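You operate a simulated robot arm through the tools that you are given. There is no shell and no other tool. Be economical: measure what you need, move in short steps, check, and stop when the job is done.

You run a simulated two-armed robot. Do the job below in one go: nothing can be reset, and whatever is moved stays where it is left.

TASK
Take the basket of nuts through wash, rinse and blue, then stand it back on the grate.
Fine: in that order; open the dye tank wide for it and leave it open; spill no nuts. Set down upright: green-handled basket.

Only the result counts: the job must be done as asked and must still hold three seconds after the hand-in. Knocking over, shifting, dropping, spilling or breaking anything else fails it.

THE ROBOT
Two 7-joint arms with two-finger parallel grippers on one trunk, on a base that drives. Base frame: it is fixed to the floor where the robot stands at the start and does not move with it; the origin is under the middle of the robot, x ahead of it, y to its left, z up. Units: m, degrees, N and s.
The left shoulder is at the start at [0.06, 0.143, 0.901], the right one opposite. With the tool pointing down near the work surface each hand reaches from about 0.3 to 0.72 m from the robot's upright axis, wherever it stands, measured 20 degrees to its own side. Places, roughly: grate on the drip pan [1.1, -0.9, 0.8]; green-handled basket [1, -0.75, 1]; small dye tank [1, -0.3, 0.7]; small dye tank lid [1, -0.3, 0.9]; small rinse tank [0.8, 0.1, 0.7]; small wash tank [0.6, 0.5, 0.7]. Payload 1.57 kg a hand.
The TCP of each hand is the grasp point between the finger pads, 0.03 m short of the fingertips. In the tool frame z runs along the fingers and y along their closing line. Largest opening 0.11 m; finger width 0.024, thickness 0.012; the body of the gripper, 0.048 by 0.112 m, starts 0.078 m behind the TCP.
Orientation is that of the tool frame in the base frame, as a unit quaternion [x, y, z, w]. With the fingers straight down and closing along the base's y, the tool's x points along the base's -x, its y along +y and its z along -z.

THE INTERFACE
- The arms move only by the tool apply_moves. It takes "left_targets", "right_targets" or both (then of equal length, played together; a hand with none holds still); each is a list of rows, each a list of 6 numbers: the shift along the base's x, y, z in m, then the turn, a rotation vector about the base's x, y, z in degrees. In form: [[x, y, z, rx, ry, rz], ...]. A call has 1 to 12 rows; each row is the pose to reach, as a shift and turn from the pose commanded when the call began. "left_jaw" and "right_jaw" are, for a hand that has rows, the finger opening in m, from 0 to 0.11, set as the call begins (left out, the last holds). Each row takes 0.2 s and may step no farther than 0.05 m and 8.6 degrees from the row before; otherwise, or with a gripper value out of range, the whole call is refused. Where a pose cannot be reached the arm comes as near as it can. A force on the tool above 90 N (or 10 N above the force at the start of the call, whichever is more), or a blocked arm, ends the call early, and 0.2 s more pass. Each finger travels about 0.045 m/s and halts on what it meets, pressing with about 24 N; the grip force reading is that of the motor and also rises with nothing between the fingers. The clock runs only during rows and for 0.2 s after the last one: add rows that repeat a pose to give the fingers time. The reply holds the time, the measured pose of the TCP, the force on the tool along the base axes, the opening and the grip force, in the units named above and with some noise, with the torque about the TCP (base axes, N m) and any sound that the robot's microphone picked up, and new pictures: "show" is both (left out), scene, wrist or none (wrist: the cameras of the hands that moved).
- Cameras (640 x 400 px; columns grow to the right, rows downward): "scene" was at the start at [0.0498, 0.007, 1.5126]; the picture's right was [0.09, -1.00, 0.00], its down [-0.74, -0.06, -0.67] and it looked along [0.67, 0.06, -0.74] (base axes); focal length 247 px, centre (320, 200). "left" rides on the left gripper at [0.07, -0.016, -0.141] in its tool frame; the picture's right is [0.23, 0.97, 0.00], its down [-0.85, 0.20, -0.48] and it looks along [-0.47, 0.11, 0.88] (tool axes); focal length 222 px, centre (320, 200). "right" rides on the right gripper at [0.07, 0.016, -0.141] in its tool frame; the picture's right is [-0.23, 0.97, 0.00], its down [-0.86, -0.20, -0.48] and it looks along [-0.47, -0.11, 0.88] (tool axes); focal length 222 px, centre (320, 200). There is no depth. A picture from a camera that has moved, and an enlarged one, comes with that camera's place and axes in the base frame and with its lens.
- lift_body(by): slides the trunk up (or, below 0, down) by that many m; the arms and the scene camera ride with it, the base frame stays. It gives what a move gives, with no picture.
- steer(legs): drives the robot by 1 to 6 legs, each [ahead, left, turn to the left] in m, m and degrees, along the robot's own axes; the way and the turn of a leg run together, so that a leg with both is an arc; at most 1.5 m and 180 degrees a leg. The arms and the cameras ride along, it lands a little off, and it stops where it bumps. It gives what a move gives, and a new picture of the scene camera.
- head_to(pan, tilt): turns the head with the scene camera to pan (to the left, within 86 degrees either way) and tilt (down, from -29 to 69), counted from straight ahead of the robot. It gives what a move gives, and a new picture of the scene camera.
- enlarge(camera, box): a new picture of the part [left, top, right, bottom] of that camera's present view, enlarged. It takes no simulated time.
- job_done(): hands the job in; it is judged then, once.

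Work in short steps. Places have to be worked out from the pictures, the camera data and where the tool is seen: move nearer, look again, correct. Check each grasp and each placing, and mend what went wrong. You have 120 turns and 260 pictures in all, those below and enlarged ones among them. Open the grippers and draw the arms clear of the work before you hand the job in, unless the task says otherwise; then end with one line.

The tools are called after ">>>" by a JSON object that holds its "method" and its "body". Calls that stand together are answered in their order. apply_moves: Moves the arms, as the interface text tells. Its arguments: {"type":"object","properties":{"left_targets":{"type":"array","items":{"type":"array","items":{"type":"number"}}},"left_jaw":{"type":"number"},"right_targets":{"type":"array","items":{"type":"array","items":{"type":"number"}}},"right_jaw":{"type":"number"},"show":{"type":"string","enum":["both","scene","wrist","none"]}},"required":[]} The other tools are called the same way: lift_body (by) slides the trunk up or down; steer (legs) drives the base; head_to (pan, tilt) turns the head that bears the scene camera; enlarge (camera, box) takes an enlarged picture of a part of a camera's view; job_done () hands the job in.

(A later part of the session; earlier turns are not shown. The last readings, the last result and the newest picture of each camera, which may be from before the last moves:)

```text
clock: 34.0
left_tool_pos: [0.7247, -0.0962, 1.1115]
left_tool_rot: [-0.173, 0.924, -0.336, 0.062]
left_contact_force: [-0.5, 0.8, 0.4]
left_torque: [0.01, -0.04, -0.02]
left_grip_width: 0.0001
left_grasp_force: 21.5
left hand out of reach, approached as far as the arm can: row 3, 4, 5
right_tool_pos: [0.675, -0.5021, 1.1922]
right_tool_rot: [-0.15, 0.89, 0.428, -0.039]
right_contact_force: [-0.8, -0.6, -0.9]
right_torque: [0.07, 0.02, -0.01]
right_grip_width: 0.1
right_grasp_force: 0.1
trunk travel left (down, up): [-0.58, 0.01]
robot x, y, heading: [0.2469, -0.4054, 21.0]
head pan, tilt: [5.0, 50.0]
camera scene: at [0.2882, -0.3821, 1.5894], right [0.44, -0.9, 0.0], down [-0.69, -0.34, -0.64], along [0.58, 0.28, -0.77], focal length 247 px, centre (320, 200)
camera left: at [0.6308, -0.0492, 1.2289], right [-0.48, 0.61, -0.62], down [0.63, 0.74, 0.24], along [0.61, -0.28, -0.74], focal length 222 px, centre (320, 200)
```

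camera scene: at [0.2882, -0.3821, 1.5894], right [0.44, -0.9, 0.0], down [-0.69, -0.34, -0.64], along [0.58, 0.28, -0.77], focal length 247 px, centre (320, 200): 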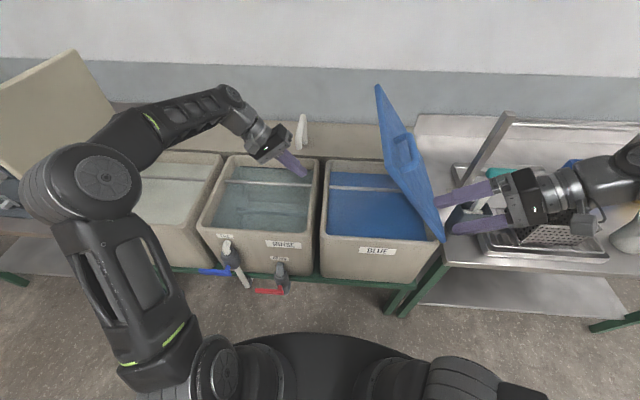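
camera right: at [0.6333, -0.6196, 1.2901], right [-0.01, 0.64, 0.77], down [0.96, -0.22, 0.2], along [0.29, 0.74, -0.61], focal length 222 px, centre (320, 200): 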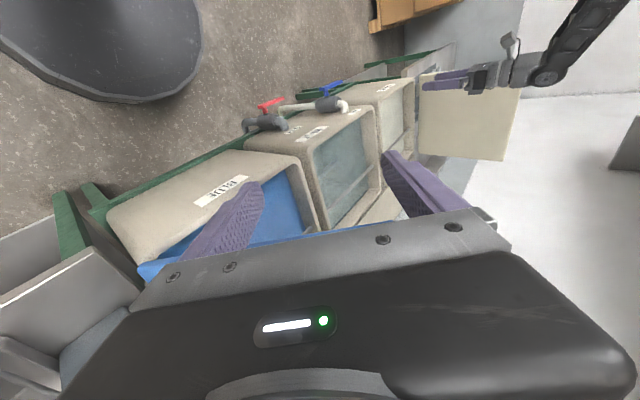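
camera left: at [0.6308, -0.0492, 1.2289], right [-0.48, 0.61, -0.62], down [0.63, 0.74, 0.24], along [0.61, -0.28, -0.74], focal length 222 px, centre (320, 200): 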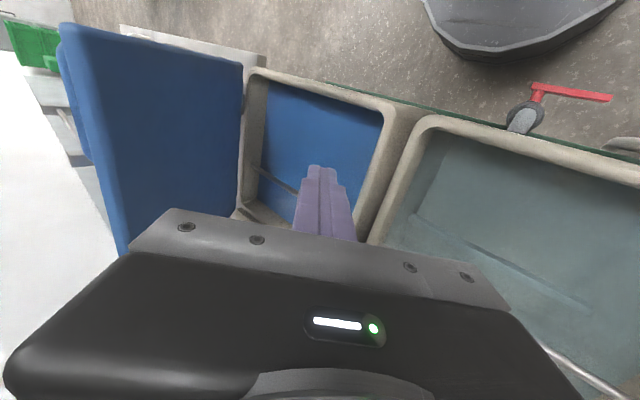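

The left tip is at u≈0.37 and the lid's underside at u≈0.68. I'll drive right 0.27 m, stopping short of contact.

>>> {"method": "steer", "body": {"legs": [[0, -0.27, 0]]}}

```text
clock: 35.9
left_tool_pos: [0.8184, -0.3367, 1.1126]
left_tool_rot: [-0.175, 0.923, -0.335, 0.065]
left_contact_force: [-1.3, -0.3, 0.5]
left_torque: [-0.01, 0.03, -0.02]
left_grip_width: 0.0001
left_grasp_force: 21.1
right_tool_pos: [0.7697, -0.7439, 1.1931]
right_tool_rot: [-0.15, 0.891, 0.428, -0.039]
right_contact_force: [0.5, -0.1, 0.1]
right_torque: [0.02, 0.0, 0.0]
right_grip_width: 0.1002
right_grasp_force: 0.1
trunk travel left (down, up): [-0.58, 0.01]
robot x, y, heading: [0.3395, -0.6451, 21.4]
head pan, tilt: [5.0, 50.0]
stopped in leg 1: the robot was blocked; the commanded pose is now the measured one
camera scene: at [0.3817, -0.6243, 1.5894], right [0.44, -0.9, 0.0], down [-0.69, -0.34, -0.64], along [0.58, 0.28, -0.77], focal length 247 px, centre (320, 200)
```

scene: 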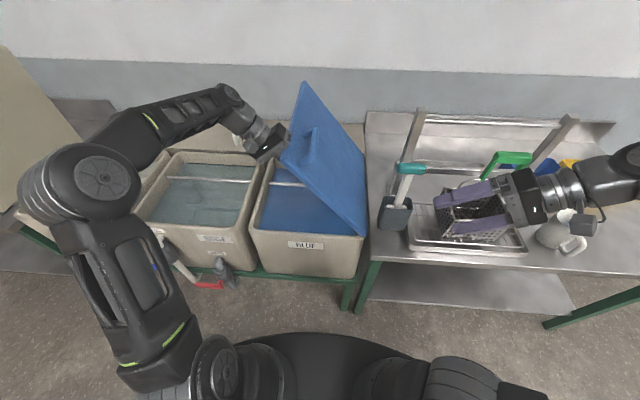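

The base stopped just short, maybe touching the lid. I'll look from the left wrist camera.

>>> {"method": "enlarge", "body": {"camera": "left", "box": [0, 0, 640, 400]}}

>>> {"method": "enlarge", "body": {"camera": "scene", "box": [220, 70, 380, 170]}}

```text
1.00 times, centred on (320, 200) of left (not enlarged: the box is as wide or as high as the picture)
camera zoom: at [0.7231, -0.2889, 1.2304], right [-0.48, 0.61, -0.63], down [0.63, 0.74, 0.24], along [0.61, -0.27, -0.74], focal length 222 px, centre (320, 200)
```

zoom: 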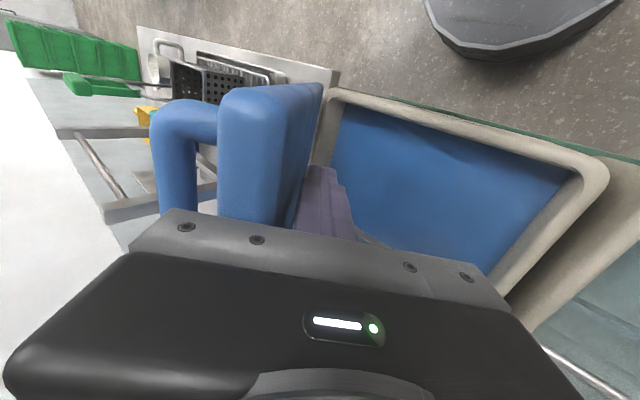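

```text
4.00 times, centred on (300, 120) of scene
camera zoom: at [0.3817, -0.6243, 1.5894], right [0.44, -0.9, 0.0], down [-0.69, -0.34, -0.64], along [0.58, 0.28, -0.77], focal length 990 px, centre (400, 520)
```

zoom: 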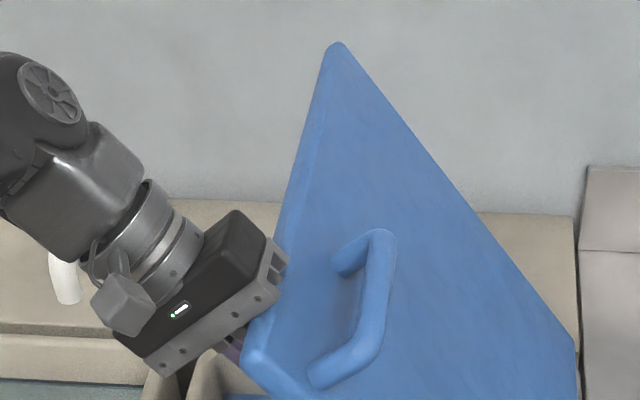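

The gripper body's corner is touching the lid's edge because the hand lies parallel to the underside. I'll back off left and tilt the hand further to point right, so the fingertips lead.

>>> {"method": "apply_moves", "body": {"left_targets": [[-0.0143, 0.0373, 0, 0, 0, 0], [-0.0286, 0.0747, 0.0, -7.47, -2.87, 0], [-0.0286, 0.0747, 0.0, -14.94, -5.73, 0], [-0.0286, 0.0747, 0.0, -22.4, -8.6, 0], [-0.0286, 0.0747, 0.0, -29.9, -11.47, 0], [-0.0286, 0.0747, 0.0, -37.3, -14.34, 0]]}}

```text
clock: 37.3
left_tool_pos: [0.7898, -0.2591, 1.1126]
left_tool_rot: [-0.144, 0.752, -0.632, 0.12]
left_contact_force: [0.5, 0.4, -0.2]
left_torque: [0.01, 0.01, 0.03]
left_grip_width: 0.0002
left_grasp_force: 21.2
right_tool_pos: [0.7696, -0.742, 1.1933]
right_tool_rot: [-0.151, 0.891, 0.427, -0.039]
right_contact_force: [-0.4, -0.7, 0.2]
right_torque: [0.0, -0.01, 0.01]
right_grip_width: 0.0998
right_grasp_force: 0.1
trunk travel left (down, up): [-0.58, 0.01]
robot x, y, heading: [0.3372, -0.6482, 21.3]
head pan, tilt: [5.0, 50.0]
camera scene: at [0.3818, -0.6229, 1.5895], right [0.44, -0.9, 0.0], down [-0.69, -0.34, -0.64], along [0.58, 0.28, -0.77], focal length 247 px, centre (320, 200)
camera left: at [0.6735, -0.158, 1.1527], right [-0.27, 0.07, -0.96], down [0.61, 0.78, -0.11], along [0.74, -0.62, -0.26], focal length 222 px, centre (320, 200)
```

scene: 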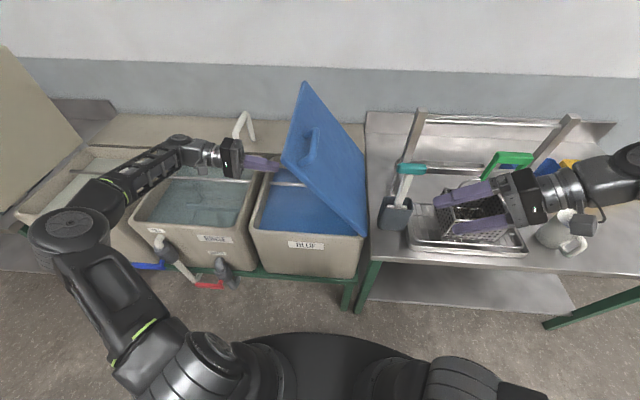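
left: 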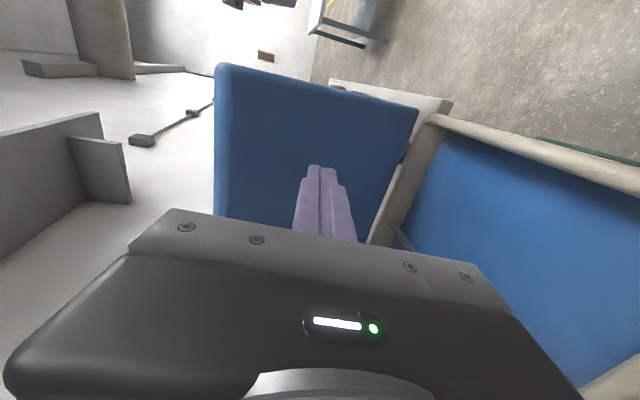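

Now the fingertips face the lid's underside. I'll push right by 0.2 m and check the force and the lid.

>>> {"method": "apply_moves", "body": {"left_targets": [[0.0143, -0.0373, 0, 0, 0, 0], [0.0287, -0.0747, 0, 0, 0, 0], [0.043, -0.112, 0, 0, 0, 0], [0.0573, -0.149, 0, 0, 0, 0], [0.0717, -0.1867, 0, 0, 0, 0], [0.0717, -0.1867, 0, 0, 0, 0]]}}

```text
clock: 38.7
left_tool_pos: [0.8615, -0.448, 1.112]
left_tool_rot: [-0.143, 0.753, -0.631, 0.119]
left_contact_force: [-0.3, 0.8, -0.4]
left_torque: [0.03, 0.02, -0.02]
left_grip_width: 0.0001
left_grasp_force: 21.7
right_tool_pos: [0.7679, -0.7431, 1.1926]
right_tool_rot: [-0.151, 0.89, 0.428, -0.039]
right_contact_force: [0.8, -0.9, 0.2]
right_torque: [-0.02, 0.0, -0.01]
right_grip_width: 0.0997
right_grasp_force: 0.0
trunk travel left (down, up): [-0.58, 0.01]
robot x, y, heading: [0.3372, -0.644, 21.5]
head pan, tilt: [5.0, 50.0]
camera scene: at [0.3816, -0.6234, 1.5894], right [0.44, -0.9, 0.0], down [-0.69, -0.34, -0.64], along [0.58, 0.28, -0.77], focal length 247 px, centre (320, 200)
camera left: at [0.7462, -0.3467, 1.1521], right [-0.28, 0.08, -0.96], down [0.61, 0.78, -0.11], along [0.74, -0.62, -0.26], focal length 222 px, centre (320, 200)
```

scene: 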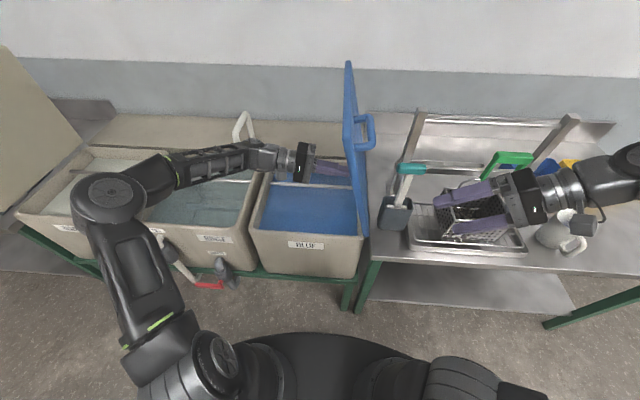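
left: 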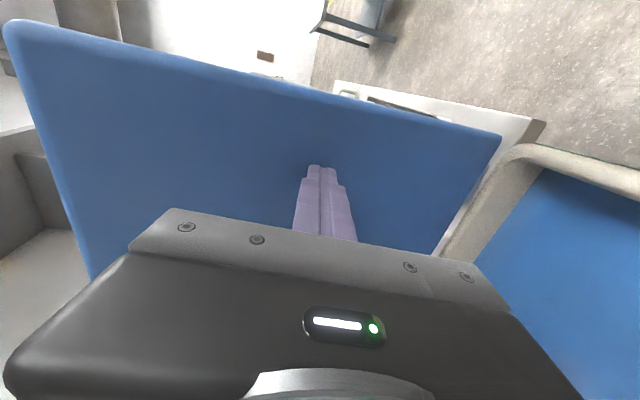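

The lid is now at about 72°. I'll push another 0.07 m in gentle steps.

>>> {"method": "apply_moves", "body": {"left_targets": [[0.009, -0.0233, 0, 0, 0, 0], [0.018, -0.0467, 0, 0, 0, 0], [0.025, -0.0654, 0, 0, 0, 0], [0.025, -0.0654, 0, 0, 0, 0]], "show": "scene"}}

>>> {"method": "enlarge", "body": {"camera": "scene", "box": [300, 50, 460, 250]}}

```text
clock: 39.8
left_tool_pos: [0.8792, -0.4956, 1.1135]
left_tool_rot: [-0.151, 0.751, -0.629, 0.127]
left_contact_force: [-31.8, 32.1, 10.8]
left_torque: [-0.5, -0.22, -0.8]
left_grip_width: 0.0
left_grasp_force: 21.3
right_tool_pos: [0.7618, -0.735, 1.1954]
right_tool_rot: [-0.155, 0.891, 0.426, -0.038]
right_contact_force: [-0.5, -0.5, 0.5]
right_torque: [0.0, 0.0, -0.02]
right_grip_width: 0.0997
right_grasp_force: 0.1
trunk travel left (down, up): [-0.58, 0.01]
robot x, y, heading: [0.3369, -0.645, 21.5]
head pan, tilt: [5.0, 50.0]
stopped in row 4 (left hand): the force on the tool passed its limit (the readings are from after the stop); the commanded pose is now the measured one
camera scene: at [0.3715, -0.6181, 1.5897], right [0.45, -0.89, 0.0], down [-0.68, -0.35, -0.65], along [0.58, 0.29, -0.76], focal length 247 px, centre (320, 200)
```

scene: 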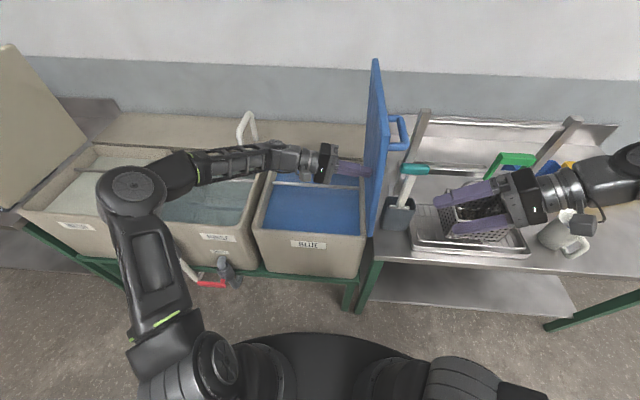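

```text
2.00 times, centred on (380, 150) of scene
camera zoom: at [0.3715, -0.6181, 1.5897], right [0.45, -0.89, 0.0], down [-0.68, -0.35, -0.65], along [0.58, 0.29, -0.76], focal length 495 px, centre (200, 300)
```

zoom: 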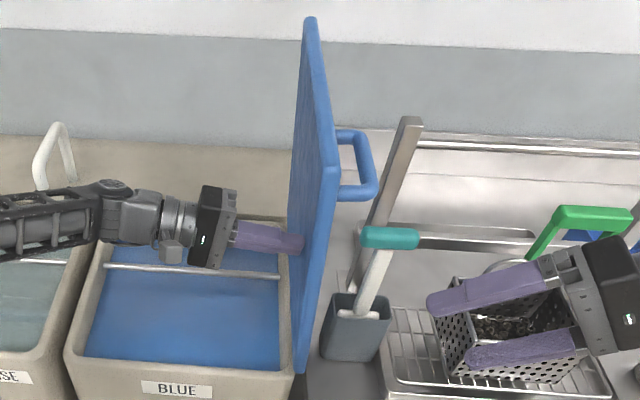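

The force limit tripped, probably at the lid's stop. I'll back the left hand off and see where the lid stays.

>>> {"method": "apply_moves", "body": {"left_targets": [[-0.0143, 0.0373, 0, 0, 0, 0], [-0.0287, 0.0747, 0, 0, 0, 0], [-0.043, 0.112, 0, 0, 0, 0], [-0.0573, 0.149, 0, 0, 0, 0], [-0.0717, 0.1867, 0, 0, 0, 0]], "show": "both"}}

>>> {"method": "enlarge", "body": {"camera": "scene", "box": [300, 50, 460, 250]}}

```text
clock: 41.0
left_tool_pos: [0.8143, -0.3147, 1.1102]
left_tool_rot: [-0.15, 0.754, -0.628, 0.123]
left_contact_force: [-1.0, -0.2, -0.2]
left_torque: [-0.01, 0.02, -0.04]
left_grip_width: 0.0
left_grasp_force: 21.2
right_tool_pos: [0.7682, -0.7392, 1.1933]
right_tool_rot: [-0.153, 0.891, 0.426, -0.04]
right_contact_force: [0.6, 0.7, 0.5]
right_torque: [-0.02, -0.02, -0.01]
right_grip_width: 0.0999
right_grasp_force: 0.1
trunk travel left (down, up): [-0.58, 0.01]
robot x, y, heading: [0.3392, -0.6462, 21.7]
head pan, tilt: [5.0, 50.0]
camera scene: at [0.3805, -0.6219, 1.5894], right [0.45, -0.89, 0.0], down [-0.69, -0.34, -0.64], along [0.58, 0.29, -0.77], focal length 247 px, centre (320, 200)
camera left: at [0.6977, -0.2158, 1.1517], right [-0.28, 0.07, -0.96], down [0.6, 0.79, -0.11], along [0.75, -0.6, -0.27], focal length 222 px, centre (320, 200)
```

scene: 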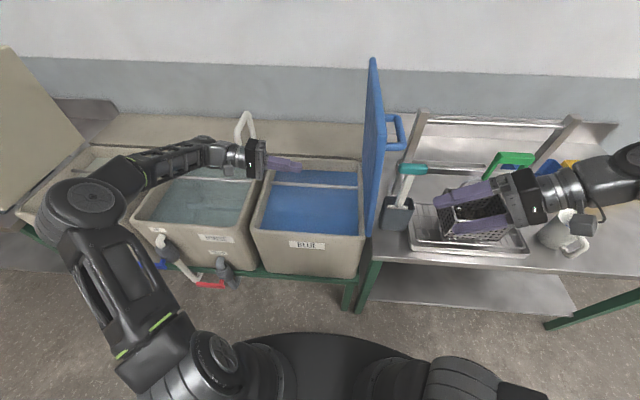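
left: 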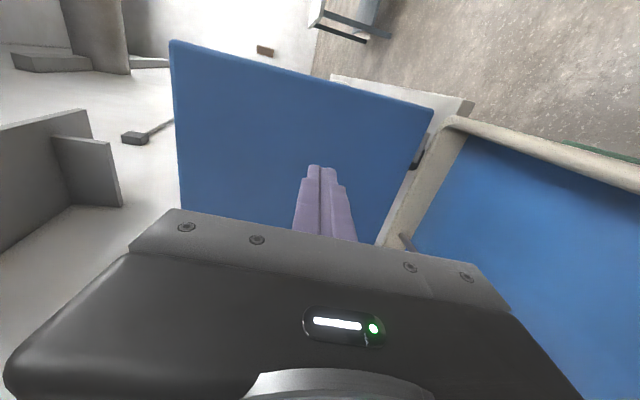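

```text
2.00 times, centred on (380, 150) of scene
camera zoom: at [0.3805, -0.6219, 1.5894], right [0.45, -0.89, 0.0], down [-0.69, -0.34, -0.64], along [0.58, 0.29, -0.77], focal length 495 px, centre (200, 300)
```

zoom: 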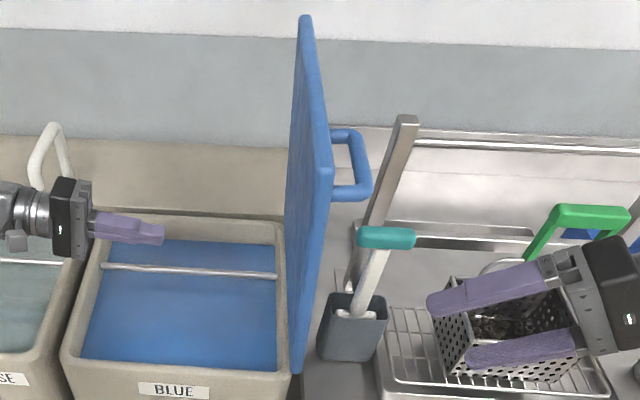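

The lid stays at about 86°. I'll push once more slowly to confirm that's the stop and not speed-related.

>>> {"method": "apply_moves", "body": {"left_targets": [[0.0143, -0.0373, 0, 0, 0, 0], [0.0287, -0.0747, 0, 0, 0, 0], [0.043, -0.112, 0, 0, 0, 0], [0.0573, -0.149, 0, 0, 0, 0], [0.064, -0.168, 0, 0, 0, 0], [0.0665, -0.174, 0, 0, 0, 0], [0.0685, -0.179, 0, 0, 0, 0], [0.0705, -0.184, 0, 0, 0, 0], [0.0725, -0.189, 0, 0, 0, 0], [0.0745, -0.194, 0, 0, 0, 0], [0.0765, -0.199, 0, 0, 0, 0], [0.0785, -0.204, 0, 0, 0, 0]], "show": "both"}}

```text
clock: 43.4
left_tool_pos: [0.8811, -0.493, 1.1101]
left_tool_rot: [-0.156, 0.752, -0.627, 0.131]
left_contact_force: [-32.7, 33.9, 12.8]
left_torque: [-0.49, -0.19, -1.01]
left_grip_width: 0.0002
left_grasp_force: 21.2
right_tool_pos: [0.7618, -0.7322, 1.1958]
right_tool_rot: [-0.158, 0.89, 0.425, -0.039]
right_contact_force: [-0.1, -0.5, 0.7]
right_torque: [-0.01, -0.06, -0.01]
right_grip_width: 0.1
right_grasp_force: 0.0
trunk travel left (down, up): [-0.58, 0.01]
robot x, y, heading: [0.3399, -0.6451, 22.1]
head pan, tilt: [5.0, 50.0]
stopped in row 11 (left hand): the force on the tool passed its limit (the readings are from after the stop); the commanded pose is now the measured one
camera scene: at [0.3709, -0.617, 1.5898], right [0.45, -0.89, 0.0], down [-0.68, -0.35, -0.65], along [0.58, 0.29, -0.76], focal length 247 px, centre (320, 200)
camera left: at [0.7625, -0.3958, 1.1513], right [-0.28, 0.07, -0.96], down [0.58, 0.81, -0.11], along [0.76, -0.59, -0.26], focal length 222 px, centre (320, 200)
```

scene: 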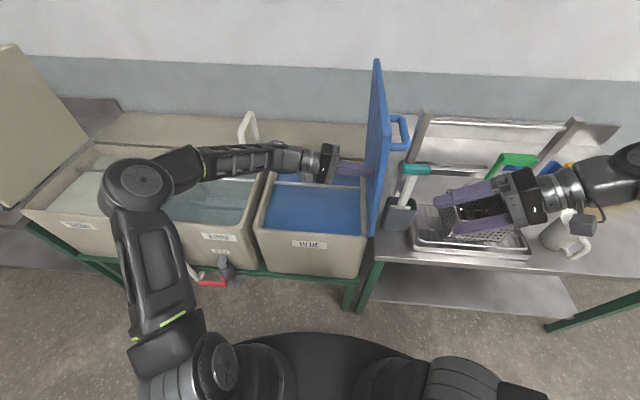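
left: 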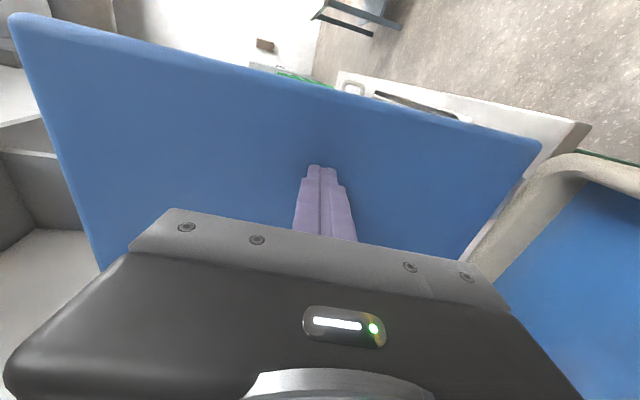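

It stops at the same place, so that's the end stop and the lid is fully open. Now I retract the left hand left and back, restoring its downward pose.

>>> {"method": "apply_moves", "body": {"left_targets": [[-0.0179, 0.0467, 0, 0, 0, 0], [-0.0358, 0.0933, 0, 0, 0, 0], [-0.0537, 0.14, 0, 7.47, 2.87, 0], [-0.0717, 0.1867, 0, 14.94, 5.73, 0], [-0.0896, 0.2333, 0, 22.4, 8.6, 0], [-0.1075, 0.28, 0, 29.9, 11.47, 0], [-0.151, 0.263, 0, 37.3, 14.34, 0], [-0.195, 0.247, 0, 44.8, 17.2, 0], [-0.238, 0.23, 0, 52.3, 20.1, 0], [-0.282, 0.213, 0, 59.8, 22.9, 0], [-0.325, 0.197, 0, 67.2, 25.8, 0], [-0.369, 0.18, 0, 74.7, 28.7, 0]], "show": "scene"}}

```text
clock: 46.0
left_tool_pos: [0.5199, -0.3234, 1.1075]
left_tool_rot: [-0.189, 0.982, 0.009, 0.018]
left_contact_force: [-0.2, 0.8, 0.3]
left_torque: [0.02, 0.03, 0.0]
left_grip_width: 0.0
left_grasp_force: 21.1
right_tool_pos: [0.7675, -0.7377, 1.1926]
right_tool_rot: [-0.155, 0.89, 0.428, -0.04]
right_contact_force: [-0.4, -0.2, 1.3]
right_torque: [0.0, -0.02, 0.0]
right_grip_width: 0.1002
right_grasp_force: 0.1
trunk travel left (down, up): [-0.58, 0.01]
robot x, y, heading: [0.3415, -0.6473, 21.8]
head pan, tilt: [5.0, 50.0]
camera scene: at [0.3786, -0.6224, 1.5895], right [0.45, -0.89, 0.0], down [-0.68, -0.34, -0.64], along [0.57, 0.29, -0.77], focal length 247 px, centre (320, 200)
```

scene: 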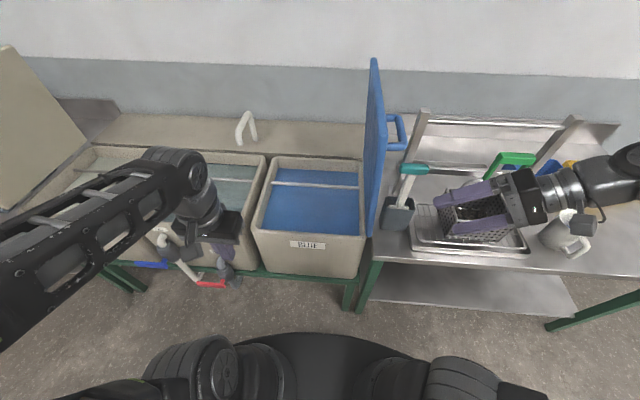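

Driving right 0.27 m to face the basket.

>>> {"method": "steer", "body": {"legs": [[0, -0.27, -0.7]]}}

>>> {"method": "apply_moves", "body": {"right_targets": [[-0.01, -0.01, 0, -7.47, -2.87, 0], [-0.02, -0.02, 0, -14.94, -5.73, 0], [-0.03, -0.03, 0, -22.4, -8.6, 0], [-0.03, -0.03, 0, -29.9, -11.47, 0], [-0.03, -0.03, 0, -37.3, -14.34, 0], [-0.03, -0.03, 0, -44.8, -17.2, 0], [-0.03, -0.03, 0, -48, -18.4, 0]], "right_jaw": 0.07}}

```text
clock: 47.9
left_tool_pos: [0.6222, -0.5729, 1.1079]
left_tool_rot: [-0.18, 0.983, 0.009, 0.017]
left_contact_force: [0.2, -0.3, 0.4]
left_torque: [0.01, 0.04, -0.01]
left_grip_width: 0.0002
left_grasp_force: 21.4
right_tool_pos: [0.863, -0.992, 1.1918]
right_tool_rot: [-0.148, 0.891, 0.428, -0.037]
right_contact_force: [-0.4, -0.2, -0.5]
right_torque: [0.07, 0.04, 0.0]
right_grip_width: 0.1
right_grasp_force: 0.2
trunk travel left (down, up): [-0.58, 0.01]
robot x, y, heading: [0.432, -0.8926, 20.7]
head pan, tilt: [5.0, 50.0]
camera scene: at [0.4768, -0.8694, 1.5894], right [0.44, -0.9, 0.0], down [-0.69, -0.33, -0.64], along [0.58, 0.28, -0.77], focal length 247 px, centre (320, 200)
```

scene: 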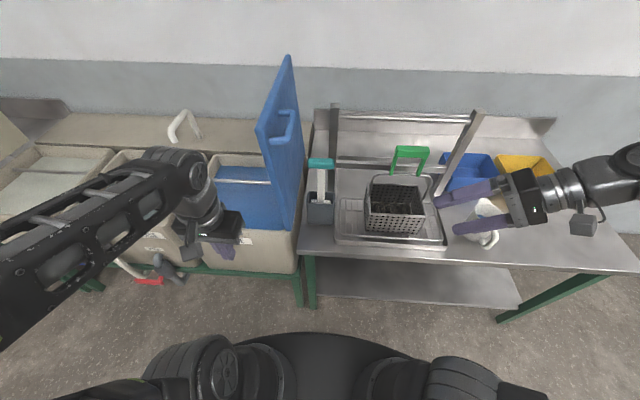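

```text
clock: 49.5
left_tool_pos: [0.6222, -0.5708, 1.1071]
left_tool_rot: [-0.18, 0.983, 0.008, 0.017]
left_contact_force: [0.7, 0.1, -0.6]
left_torque: [0.01, 0.01, 0.0]
left_grip_width: 0.0
left_grasp_force: 21.7
right_tool_pos: [0.8632, -1.0012, 1.147]
right_tool_rot: [-0.184, 0.982, 0.0, 0.046]
right_contact_force: [-0.1, 0.5, 0.2]
right_torque: [0.02, -0.04, -0.02]
right_grip_width: 0.0699
right_grasp_force: 0.0
right hand out of reach, approached as far as the arm can: row 1, 2, 3, 4, 5, 6, 7
trunk travel left (down, up): [-0.58, 0.01]
robot x, y, heading: [0.4357, -0.8895, 21.1]
head pan, tilt: [5.0, 50.0]
camera scene: at [0.4763, -0.8666, 1.5894], right [0.44, -0.9, 0.0], down [-0.69, -0.33, -0.64], along [0.58, 0.28, -0.77], focal length 247 px, centre (320, 200)
camera right: at [0.781, -1.014, 1.2815], right [-0.14, 0.99, 0.0], down [0.82, 0.12, 0.56], along [0.55, 0.08, -0.83], focal length 222 px, centre (320, 200)
```

scene: 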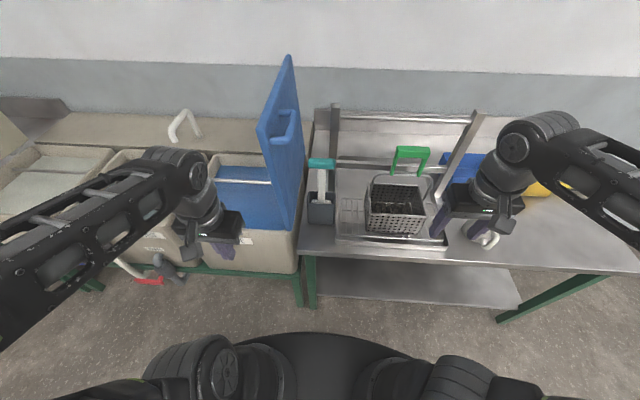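
right: 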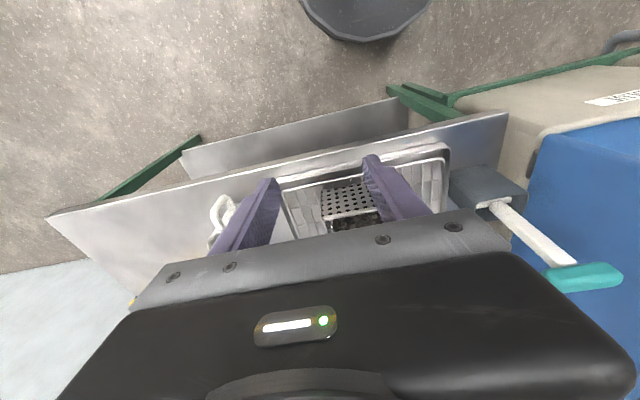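

Zooming in on the green handle from here.

>>> {"method": "enlarge", "body": {"camera": "scene", "box": [320, 120, 480, 250]}}

```text
3.08 times, centred on (400, 185) of scene
camera zoom: at [0.4763, -0.8666, 1.5894], right [0.44, -0.9, 0.0], down [-0.69, -0.33, -0.64], along [0.58, 0.28, -0.77], focal length 761 px, centre (74, 246)
```

zoom: 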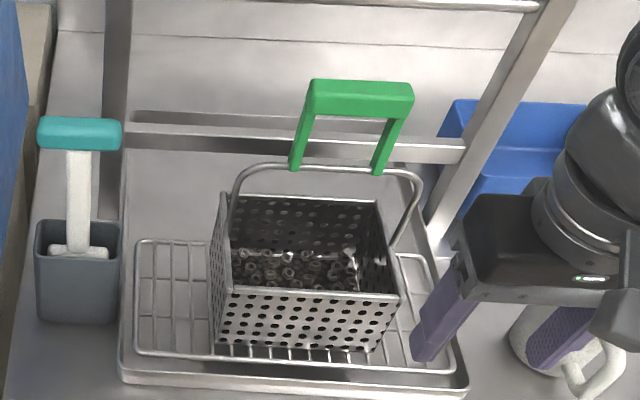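

The green bar is at about (1.10, -0.862, 1.13), running parallel to the wall. I raise the right hand and yaw it 90° so the fingers close front to back.

>>> {"method": "apply_moves", "body": {"right_targets": [[0, 0, 0.03, 0, 0, 8.2], [0, 0, 0.06, 0, 0, 16.4], [0, 0, 0.09, 0, 0, 24.6], [0.01, 0.01, 0.11, 0, 0, 32.8], [0.02, 0.02, 0.11, 0, 0, 41], [0.03, 0.03, 0.11, 0, 0, 49.2], [0.03, 0.03, 0.11, 0, 0, 57.4], [0.03, 0.03, 0.11, 0, 0, 65.6], [0.03, 0.03, 0.11, 0, 0, 73.8], [0.03, 0.03, 0.11, 0, 0, 82], [0.03, 0.03, 0.11, 0, 0, 90]], "right_jaw": 0.06}}

```text
clock: 51.9
left_tool_pos: [0.6226, -0.5716, 1.1081]
left_tool_rot: [-0.179, 0.984, 0.008, 0.017]
left_contact_force: [0.1, -0.3, -0.3]
left_torque: [0.0, -0.01, 0.03]
left_grip_width: 0.0
left_grasp_force: 21.1
right_tool_pos: [0.8729, -0.9178, 1.1758]
right_tool_rot: [0.791, -0.61, -0.031, -0.035]
right_contact_force: [-0.4, 0.3, 0.7]
right_torque: [0.01, 0.02, -0.01]
right_grip_width: 0.06
right_grasp_force: 0.1
right hand out of reach, approached as far as the arm can: row 1, 2, 3, 4, 5, 6, 7, 8, 9, 10, 11
trunk travel left (down, up): [-0.58, 0.01]
robot x, y, heading: [0.4324, -0.8921, 20.7]
head pan, tilt: [5.0, 50.0]
camera scene: at [0.4761, -0.8691, 1.5895], right [0.44, -0.9, 0.0], down [-0.69, -0.33, -0.64], along [0.58, 0.28, -0.77], focal length 247 px, centre (320, 200)
camera right: at [0.8765, -1.0019, 1.3096], right [-1.0, -0.03, 0.0], down [-0.02, 0.83, 0.56], along [-0.02, 0.56, -0.83], focal length 222 px, centre (320, 200)
```

scene: 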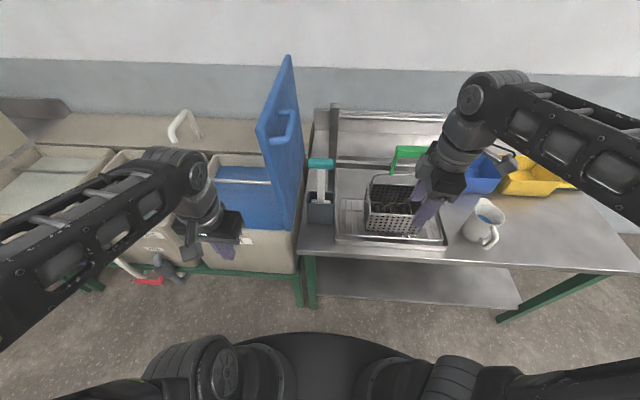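
right: 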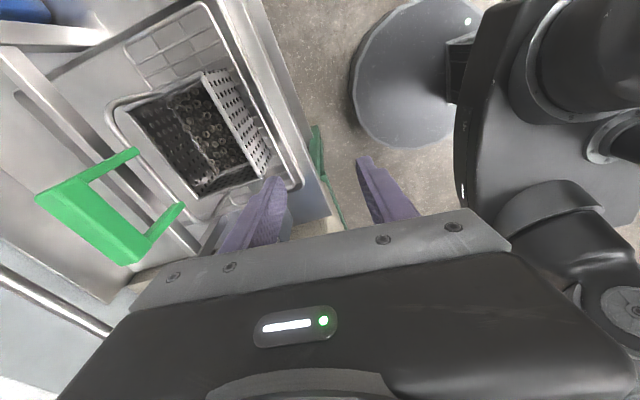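

Straight-down poses this high are at the limit of reach, and I'll need hand height to clear the tank rims. So I'll grasp the bar with the hand pointing forward, one finger above and one through the loop below. First I back the base up a bit, then pitch the hand.

>>> {"method": "steer", "body": {"legs": [[-0.1, 0, 0]]}}

>>> {"method": "apply_moves", "body": {"right_targets": [[0, 0, 0, 3.0, -7.9, 0], [0.01, 0.004, 0, 6.1, -15.9, 0], [0.02, 0.008, 0, 9.1, -23.8, 0], [0.03, 0.012, 0, 12.2, -31.7, 0], [0.05, 0.02, 0, 15.2, -39.7, 0], [0.07, 0.027, 0, 18.3, -47.6, 0], [0.09, 0.035, 0, 21.3, -55.5, 0], [0.1, 0.04, 0, 24.4, -63.5, 0], [0.1, 0.04, 0, 27.4, -71.4, 0], [0.1, 0.04, 0, 30.5, -79.3, 0], [0.1, 0.04, 0, 32.2, -84, 0]]}}

```text
clock: 53.0
left_tool_pos: [0.5276, -0.6072, 1.1069]
left_tool_rot: [-0.18, 0.983, 0.009, 0.017]
left_contact_force: [0.0, -0.3, 0.0]
left_torque: [0.02, -0.05, 0.04]
left_grip_width: 0.0
left_grasp_force: 21.4
right_tool_pos: [0.7798, -0.9527, 1.1762]
right_tool_rot: [0.79, -0.612, -0.03, -0.035]
right_contact_force: [-0.8, -0.2, 0.1]
right_torque: [-0.01, -0.07, 0.01]
right_grip_width: 0.0603
right_grasp_force: 0.1
trunk travel left (down, up): [-0.58, 0.01]
robot x, y, heading: [0.3401, -0.9248, 20.8]
head pan, tilt: [5.0, 50.0]
camera scene: at [0.3822, -0.9039, 1.5895], right [0.44, -0.9, 0.0], down [-0.69, -0.33, -0.64], along [0.58, 0.28, -0.77], focal length 247 px, centre (320, 200)
```

scene: 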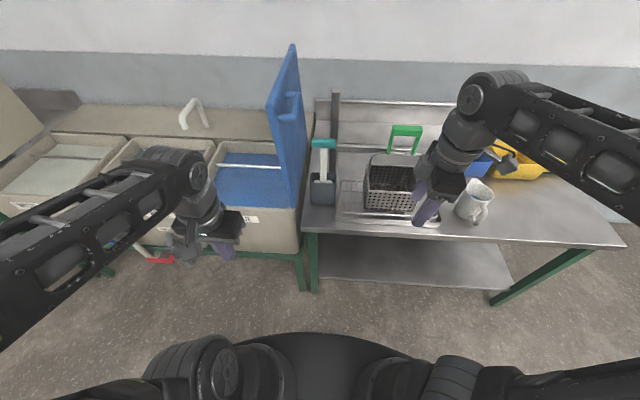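

```text
clock: 55.4
left_tool_pos: [0.5314, -0.6079, 1.1071]
left_tool_rot: [-0.179, 0.984, 0.009, 0.017]
left_contact_force: [-0.2, -0.8, 0.8]
left_torque: [0.0, 0.01, 0.0]
left_grip_width: 0.0
left_grasp_force: 21.5
right_tool_pos: [0.9217, -0.903, 1.1949]
right_tool_rot: [-0.578, 0.393, -0.343, 0.628]
right_contact_force: [0.4, -0.9, -1.8]
right_torque: [0.11, -0.13, 0.09]
right_grip_width: 0.06
right_grasp_force: 0.0
right hand out of reach, approached as far as the arm can: row 9, 10, 11
trunk travel left (down, up): [-0.58, 0.01]
robot x, y, heading: [0.3405, -0.9282, 21.2]
head pan, tilt: [5.0, 50.0]
camera scene: at [0.3849, -0.9037, 1.5892], right [0.44, -0.9, 0.0], down [-0.69, -0.33, -0.64], along [0.58, 0.28, -0.77], focal length 247 px, centre (320, 200)
camera right: at [0.8275, -1.0279, 1.1696], right [-0.13, 0.29, -0.95], down [-0.81, 0.52, 0.27], along [0.57, 0.8, 0.17], focal length 222 px, centre (320, 200)
```

scene: 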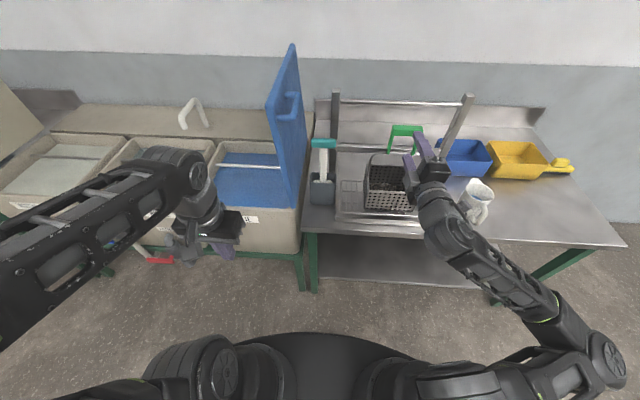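
right: 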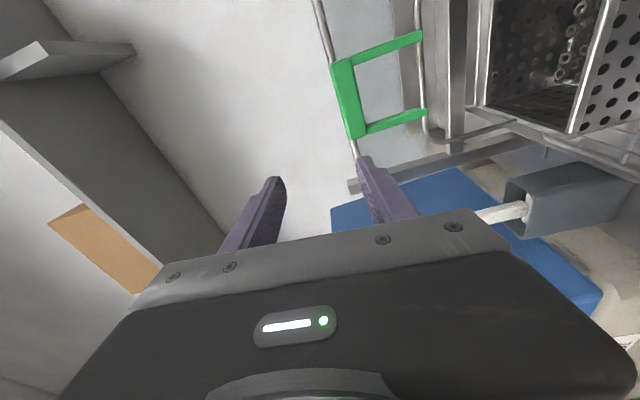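

The hand now points forward, and the wrist camera shows the green loop just ahead, with its bar at z≈1.145. I'll trim the orientation and line up in height and sideways before going in.

>>> {"method": "apply_moves", "body": {"right_targets": [[0.003, -0.008, -0.015, -1.9, -0.5, -2], [0.006, -0.017, -0.03, -3.8, -1, -4], [0.0097, -0.025, -0.05, -5.6, -1.4, -6.1], [0.0097, -0.025, -0.05, -5.6, -1.4, -6.1]], "right_jaw": 0.085}}

```text
clock: 56.4
left_tool_pos: [0.5304, -0.6063, 1.1078]
left_tool_rot: [-0.179, 0.984, 0.009, 0.017]
left_contact_force: [-0.5, 1.1, 0.0]
left_torque: [-0.01, -0.02, 0.02]
left_grip_width: 0.0003
left_grasp_force: 21.6
right_tool_pos: [0.9434, -0.9639, 1.1695]
right_tool_rot: [-0.581, 0.404, -0.395, 0.585]
right_contact_force: [0.1, 0.1, 0.5]
right_torque: [0.01, -0.02, -0.02]
right_grip_width: 0.0852
right_grasp_force: 0.1
right hand out of reach, approached as far as the arm can: row 1, 2, 3, 4
trunk travel left (down, up): [-0.58, 0.01]
robot x, y, heading: [0.3405, -0.9253, 21.0]
head pan, tilt: [5.0, 50.0]
camera scene: at [0.384, -0.9031, 1.5894], right [0.44, -0.9, 0.0], down [-0.69, -0.33, -0.64], along [0.58, 0.28, -0.77], focal length 247 px, centre (320, 200)
camera right: at [0.8379, -1.0793, 1.1527], right [-0.09, 0.22, -0.97], down [-0.75, 0.62, 0.21], along [0.65, 0.75, 0.11], focal length 222 px, centre (320, 200)
```

scene: 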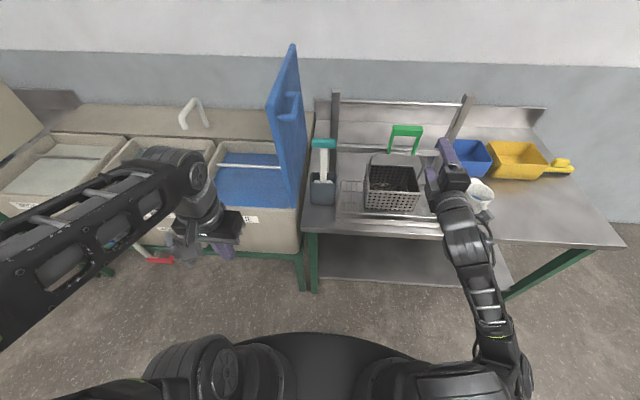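
right: 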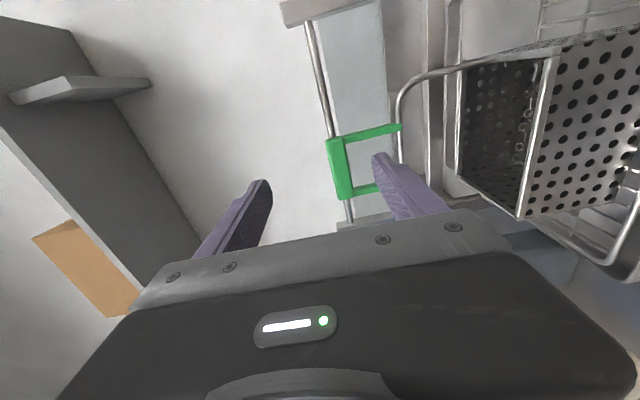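

Orientation is exact now, but the hand landed 4 cm too far right and 2.5 cm high. I'll correct that with a little forward motion, which should be easier for the arm.

>>> {"method": "apply_moves", "body": {"right_targets": [[0.01, 0.02, -0.008, 0, 0, 0], [0.015, 0.035, -0.016, 0, 0, 0], [0.033, 0.0535, -0.0245, 0, 0, 0], [0.033, 0.0535, -0.0245, 0, 0, 0]]}}

```text
clock: 57.4
left_tool_pos: [0.5299, -0.608, 1.108]
left_tool_rot: [-0.18, 0.984, 0.008, 0.017]
left_contact_force: [0.3, -0.2, 0.0]
left_torque: [0.02, 0.01, 0.02]
left_grip_width: 0.0
left_grasp_force: 21.3
right_tool_pos: [0.9826, -0.9531, 1.1717]
right_tool_rot: [-0.584, 0.402, -0.393, 0.586]
right_contact_force: [0.0, -0.5, 0.1]
right_torque: [0.0, 0.01, 0.02]
right_grip_width: 0.085
right_grasp_force: 0.1
right hand out of reach, approached as far as the arm can: row 1, 2, 3, 4
trunk travel left (down, up): [-0.58, 0.01]
robot x, y, heading: [0.3421, -0.9252, 20.6]
head pan, tilt: [5.0, 50.0]
camera scene: at [0.3836, -0.9036, 1.5895], right [0.44, -0.9, 0.0], down [-0.69, -0.33, -0.64], along [0.58, 0.28, -0.77], focal length 247 px, centre (320, 200)
camera right: at [0.8779, -1.0699, 1.1554], right [-0.09, 0.22, -0.97], down [-0.76, 0.62, 0.21], along [0.65, 0.75, 0.11], focal length 222 px, centre (320, 200)
```

scene: 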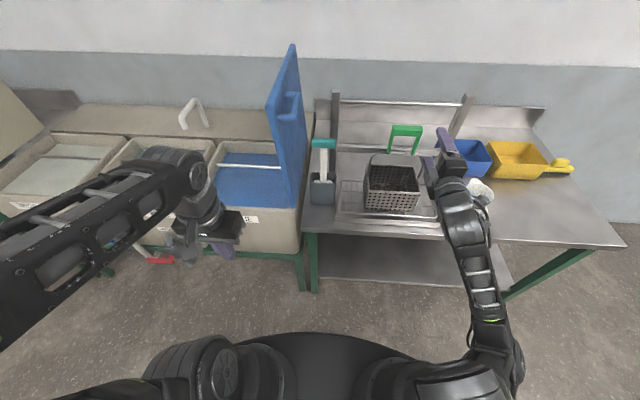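
right: 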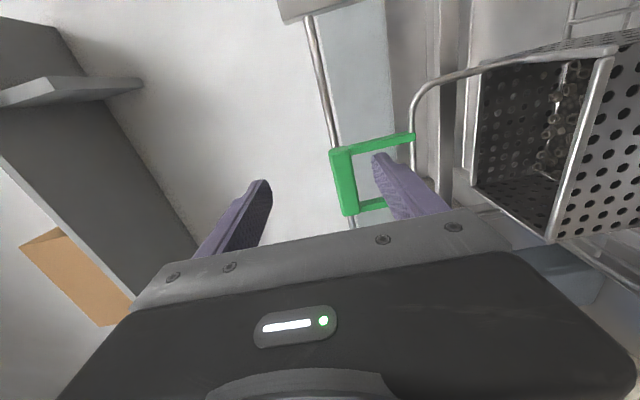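

The arm resists going lower or further left in this posture. Before relying on it, I'll check it can go up 0.07 m from here.

>>> {"method": "apply_moves", "body": {"right_targets": [[0, 0, 0.03, 0, 0, 0], [0, 0, 0.07, 0, 0, 0], [0, 0, 0.1, 0, 0, 0], [0, 0, 0.1, 0, 0, 0]], "show": "scene"}}

```text
clock: 58.4
left_tool_pos: [0.5302, -0.6071, 1.1078]
left_tool_rot: [-0.18, 0.984, 0.007, 0.017]
left_contact_force: [-0.1, -0.3, 0.8]
left_torque: [-0.01, -0.01, -0.01]
left_grip_width: 0.0001
left_grasp_force: 21.4
right_tool_pos: [0.9832, -0.9504, 1.2715]
right_tool_rot: [-0.573, 0.408, -0.403, 0.585]
right_contact_force: [0.2, -1.1, -0.6]
right_torque: [0.0, 0.03, 0.0]
right_grip_width: 0.0847
right_grasp_force: 0.1
trunk travel left (down, up): [-0.58, 0.01]
robot x, y, heading: [0.3402, -0.9282, 20.8]
head pan, tilt: [5.0, 50.0]
camera scene: at [0.3842, -0.9034, 1.5894], right [0.44, -0.9, 0.0], down [-0.69, -0.33, -0.64], along [0.58, 0.28, -0.77], focal length 247 px, centre (320, 200)
```

scene: 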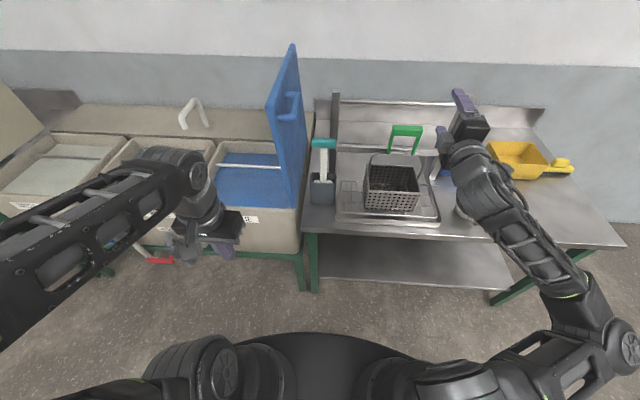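

Going up is easy: the hand reached 1.27. So I'll lower the trunk by 0.126 to bring the hand to bar height in this comfortable posture, then move it left.

>>> {"method": "lift_body", "body": {"by": -0.126}}

>>> {"method": "apply_moves", "body": {"right_targets": [[-0.007, 0.018, 0, 0, 0, 0], [-0.0143, 0.0373, 0, 0, 0, 0], [-0.0143, 0.0373, 0, 0, 0, 0]]}}

```text
clock: 60.0
left_tool_pos: [0.53, -0.6071, 0.9821]
left_tool_rot: [-0.18, 0.984, 0.009, 0.017]
left_contact_force: [0.9, -0.8, -0.6]
left_torque: [0.04, 0.04, 0.01]
left_grip_width: 0.0002
left_grasp_force: 21.8
right_tool_pos: [0.9823, -0.9492, 1.1458]
right_tool_rot: [-0.574, 0.408, -0.404, 0.585]
right_contact_force: [-0.6, 0.3, 0.1]
right_torque: [0.02, 0.01, 0.02]
right_grip_width: 0.0848
right_grasp_force: 0.0
trunk travel left (down, up): [-0.454, 0.136]
robot x, y, heading: [0.3421, -0.926, 20.9]
head pan, tilt: [5.0, 50.0]
```

```text
clock: 60.8
left_tool_pos: [0.5297, -0.608, 0.9816]
left_tool_rot: [-0.179, 0.984, 0.008, 0.018]
left_contact_force: [0.4, -0.7, -0.6]
left_torque: [-0.02, -0.03, 0.02]
left_grip_width: 0.0
left_grasp_force: 20.9
right_tool_pos: [0.9679, -0.9151, 1.1452]
right_tool_rot: [-0.573, 0.407, -0.404, 0.585]
right_contact_force: [-0.1, -0.3, 0.8]
right_torque: [0.03, -0.02, -0.02]
right_grip_width: 0.0849
right_grasp_force: 0.0
trunk travel left (down, up): [-0.454, 0.136]
robot x, y, heading: [0.341, -0.9272, 21.0]
head pan, tilt: [5.0, 50.0]
camera scene: at [0.3841, -0.9034, 1.4634], right [0.44, -0.9, 0.0], down [-0.69, -0.33, -0.64], along [0.58, 0.28, -0.77], focal length 247 px, centre (320, 200)
camera right: at [0.8597, -1.0289, 1.1263], right [-0.07, 0.23, -0.97], down [-0.74, 0.64, 0.21], along [0.67, 0.74, 0.12], focal length 222 px, centre (320, 200)
```

scene: 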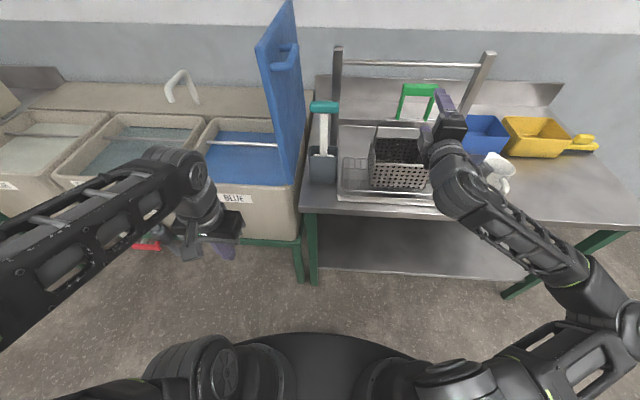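
right: 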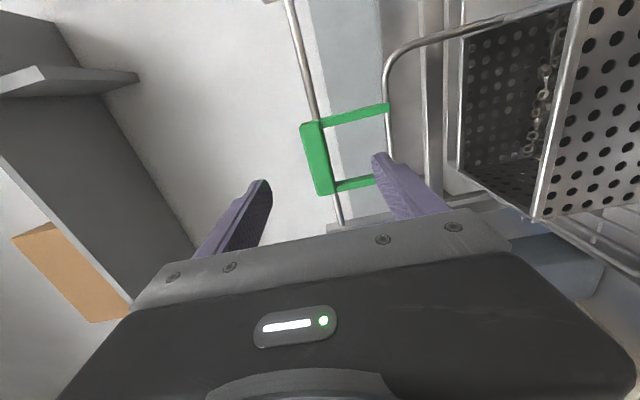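

The loop is straight ahead: bar at n≈0.71, u≈1.19, z≈1.148. I go forward 8 cm and re-check.

>>> {"method": "apply_moves", "body": {"right_targets": [[0.022, 0.024, 0.003, 0, 0, 0], [0.045, 0.03, 0.003, 0, 0, 0], [0.072, 0.036, 0.003, 0, 0, 0], [0.072, 0.036, 0.003, 0, 0, 0]]}}

>>> {"method": "enlarge", "body": {"camera": "scene", "box": [360, 50, 500, 190]}}

```text
clock: 61.8
left_tool_pos: [0.5291, -0.6078, 0.9829]
left_tool_rot: [-0.179, 0.984, 0.008, 0.017]
left_contact_force: [-0.9, 0.7, 0.1]
left_torque: [-0.03, 0.02, -0.03]
left_grip_width: 0.0
left_grasp_force: 21.5
right_tool_pos: [1.0399, -0.8788, 1.1504]
right_tool_rot: [-0.575, 0.407, -0.404, 0.584]
right_contact_force: [0.2, -0.7, 0.2]
right_torque: [-0.02, 0.02, 0.0]
right_grip_width: 0.0851
right_grasp_force: 0.1
trunk travel left (down, up): [-0.454, 0.136]
robot x, y, heading: [0.3416, -0.9249, 20.9]
head pan, tilt: [5.0, 50.0]
camera scene: at [0.384, -0.9033, 1.4634], right [0.44, -0.9, 0.0], down [-0.69, -0.33, -0.64], along [0.58, 0.28, -0.77], focal length 247 px, centre (320, 200)
camera right: at [0.9327, -0.9928, 1.1318], right [-0.07, 0.23, -0.97], down [-0.74, 0.64, 0.21], along [0.67, 0.74, 0.12], focal length 222 px, centre (320, 200)
```

scene: 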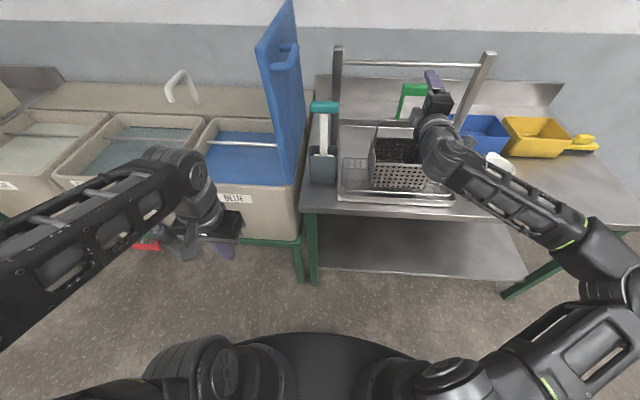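
right: 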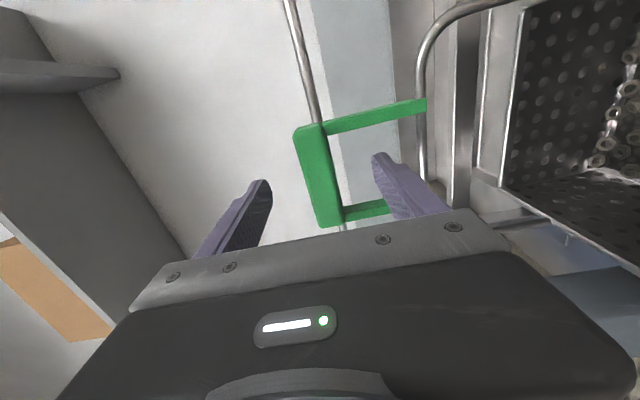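

```text
2.86 times, centred on (430, 120) of scene
camera zoom: at [0.384, -0.9033, 1.4634], right [0.44, -0.9, 0.0], down [-0.69, -0.33, -0.64], along [0.58, 0.28, -0.77], focal length 707 px, centre (6, 429)
```

zoom: 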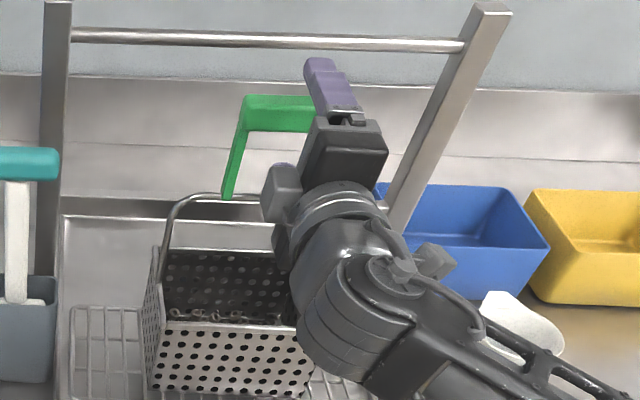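

Two wrist views put the bar at (1.091, -0.850, 1.155), and the lower finger lines up with the loop's opening. I go in the last 5.6 cm and close.

>>> {"method": "apply_moves", "body": {"right_targets": [[0.018, 0.01, 0.003, 0, 0, 0], [0.036, 0.019, 0.005, 0, 0, 0], [0.05, 0.026, 0.005, 0, 0, 0], [0.05, 0.026, 0.005, 0, 0, 0]], "show": "wrist"}}

```text
clock: 62.8
left_tool_pos: [0.5293, -0.607, 0.9808]
left_tool_rot: [-0.18, 0.983, 0.008, 0.017]
left_contact_force: [0.1, -0.6, -0.5]
left_torque: [0.01, 0.0, 0.04]
left_grip_width: 0.0001
left_grasp_force: 21.2
right_tool_pos: [1.0914, -0.8517, 1.1546]
right_tool_rot: [-0.574, 0.407, -0.404, 0.585]
right_contact_force: [0.2, -0.2, -0.6]
right_torque: [0.04, 0.0, 0.0]
right_grip_width: 0.085
right_grasp_force: 0.1
trunk travel left (down, up): [-0.454, 0.136]
robot x, y, heading: [0.3447, -0.9276, 20.7]
head pan, tilt: [5.0, 50.0]
camera right: at [0.9825, -0.966, 1.1356], right [-0.07, 0.23, -0.97], down [-0.74, 0.64, 0.21], along [0.67, 0.74, 0.12], focal length 222 px, centre (320, 200)
```

right: 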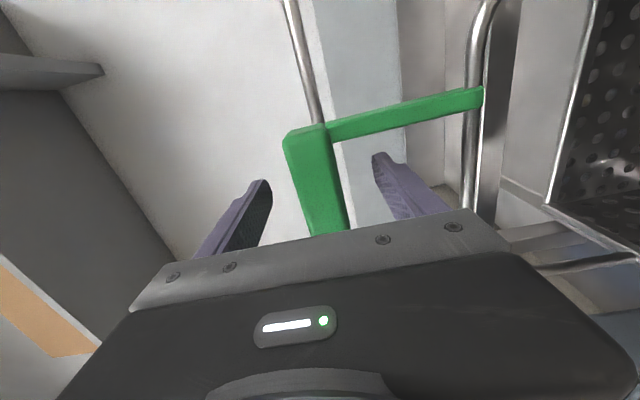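

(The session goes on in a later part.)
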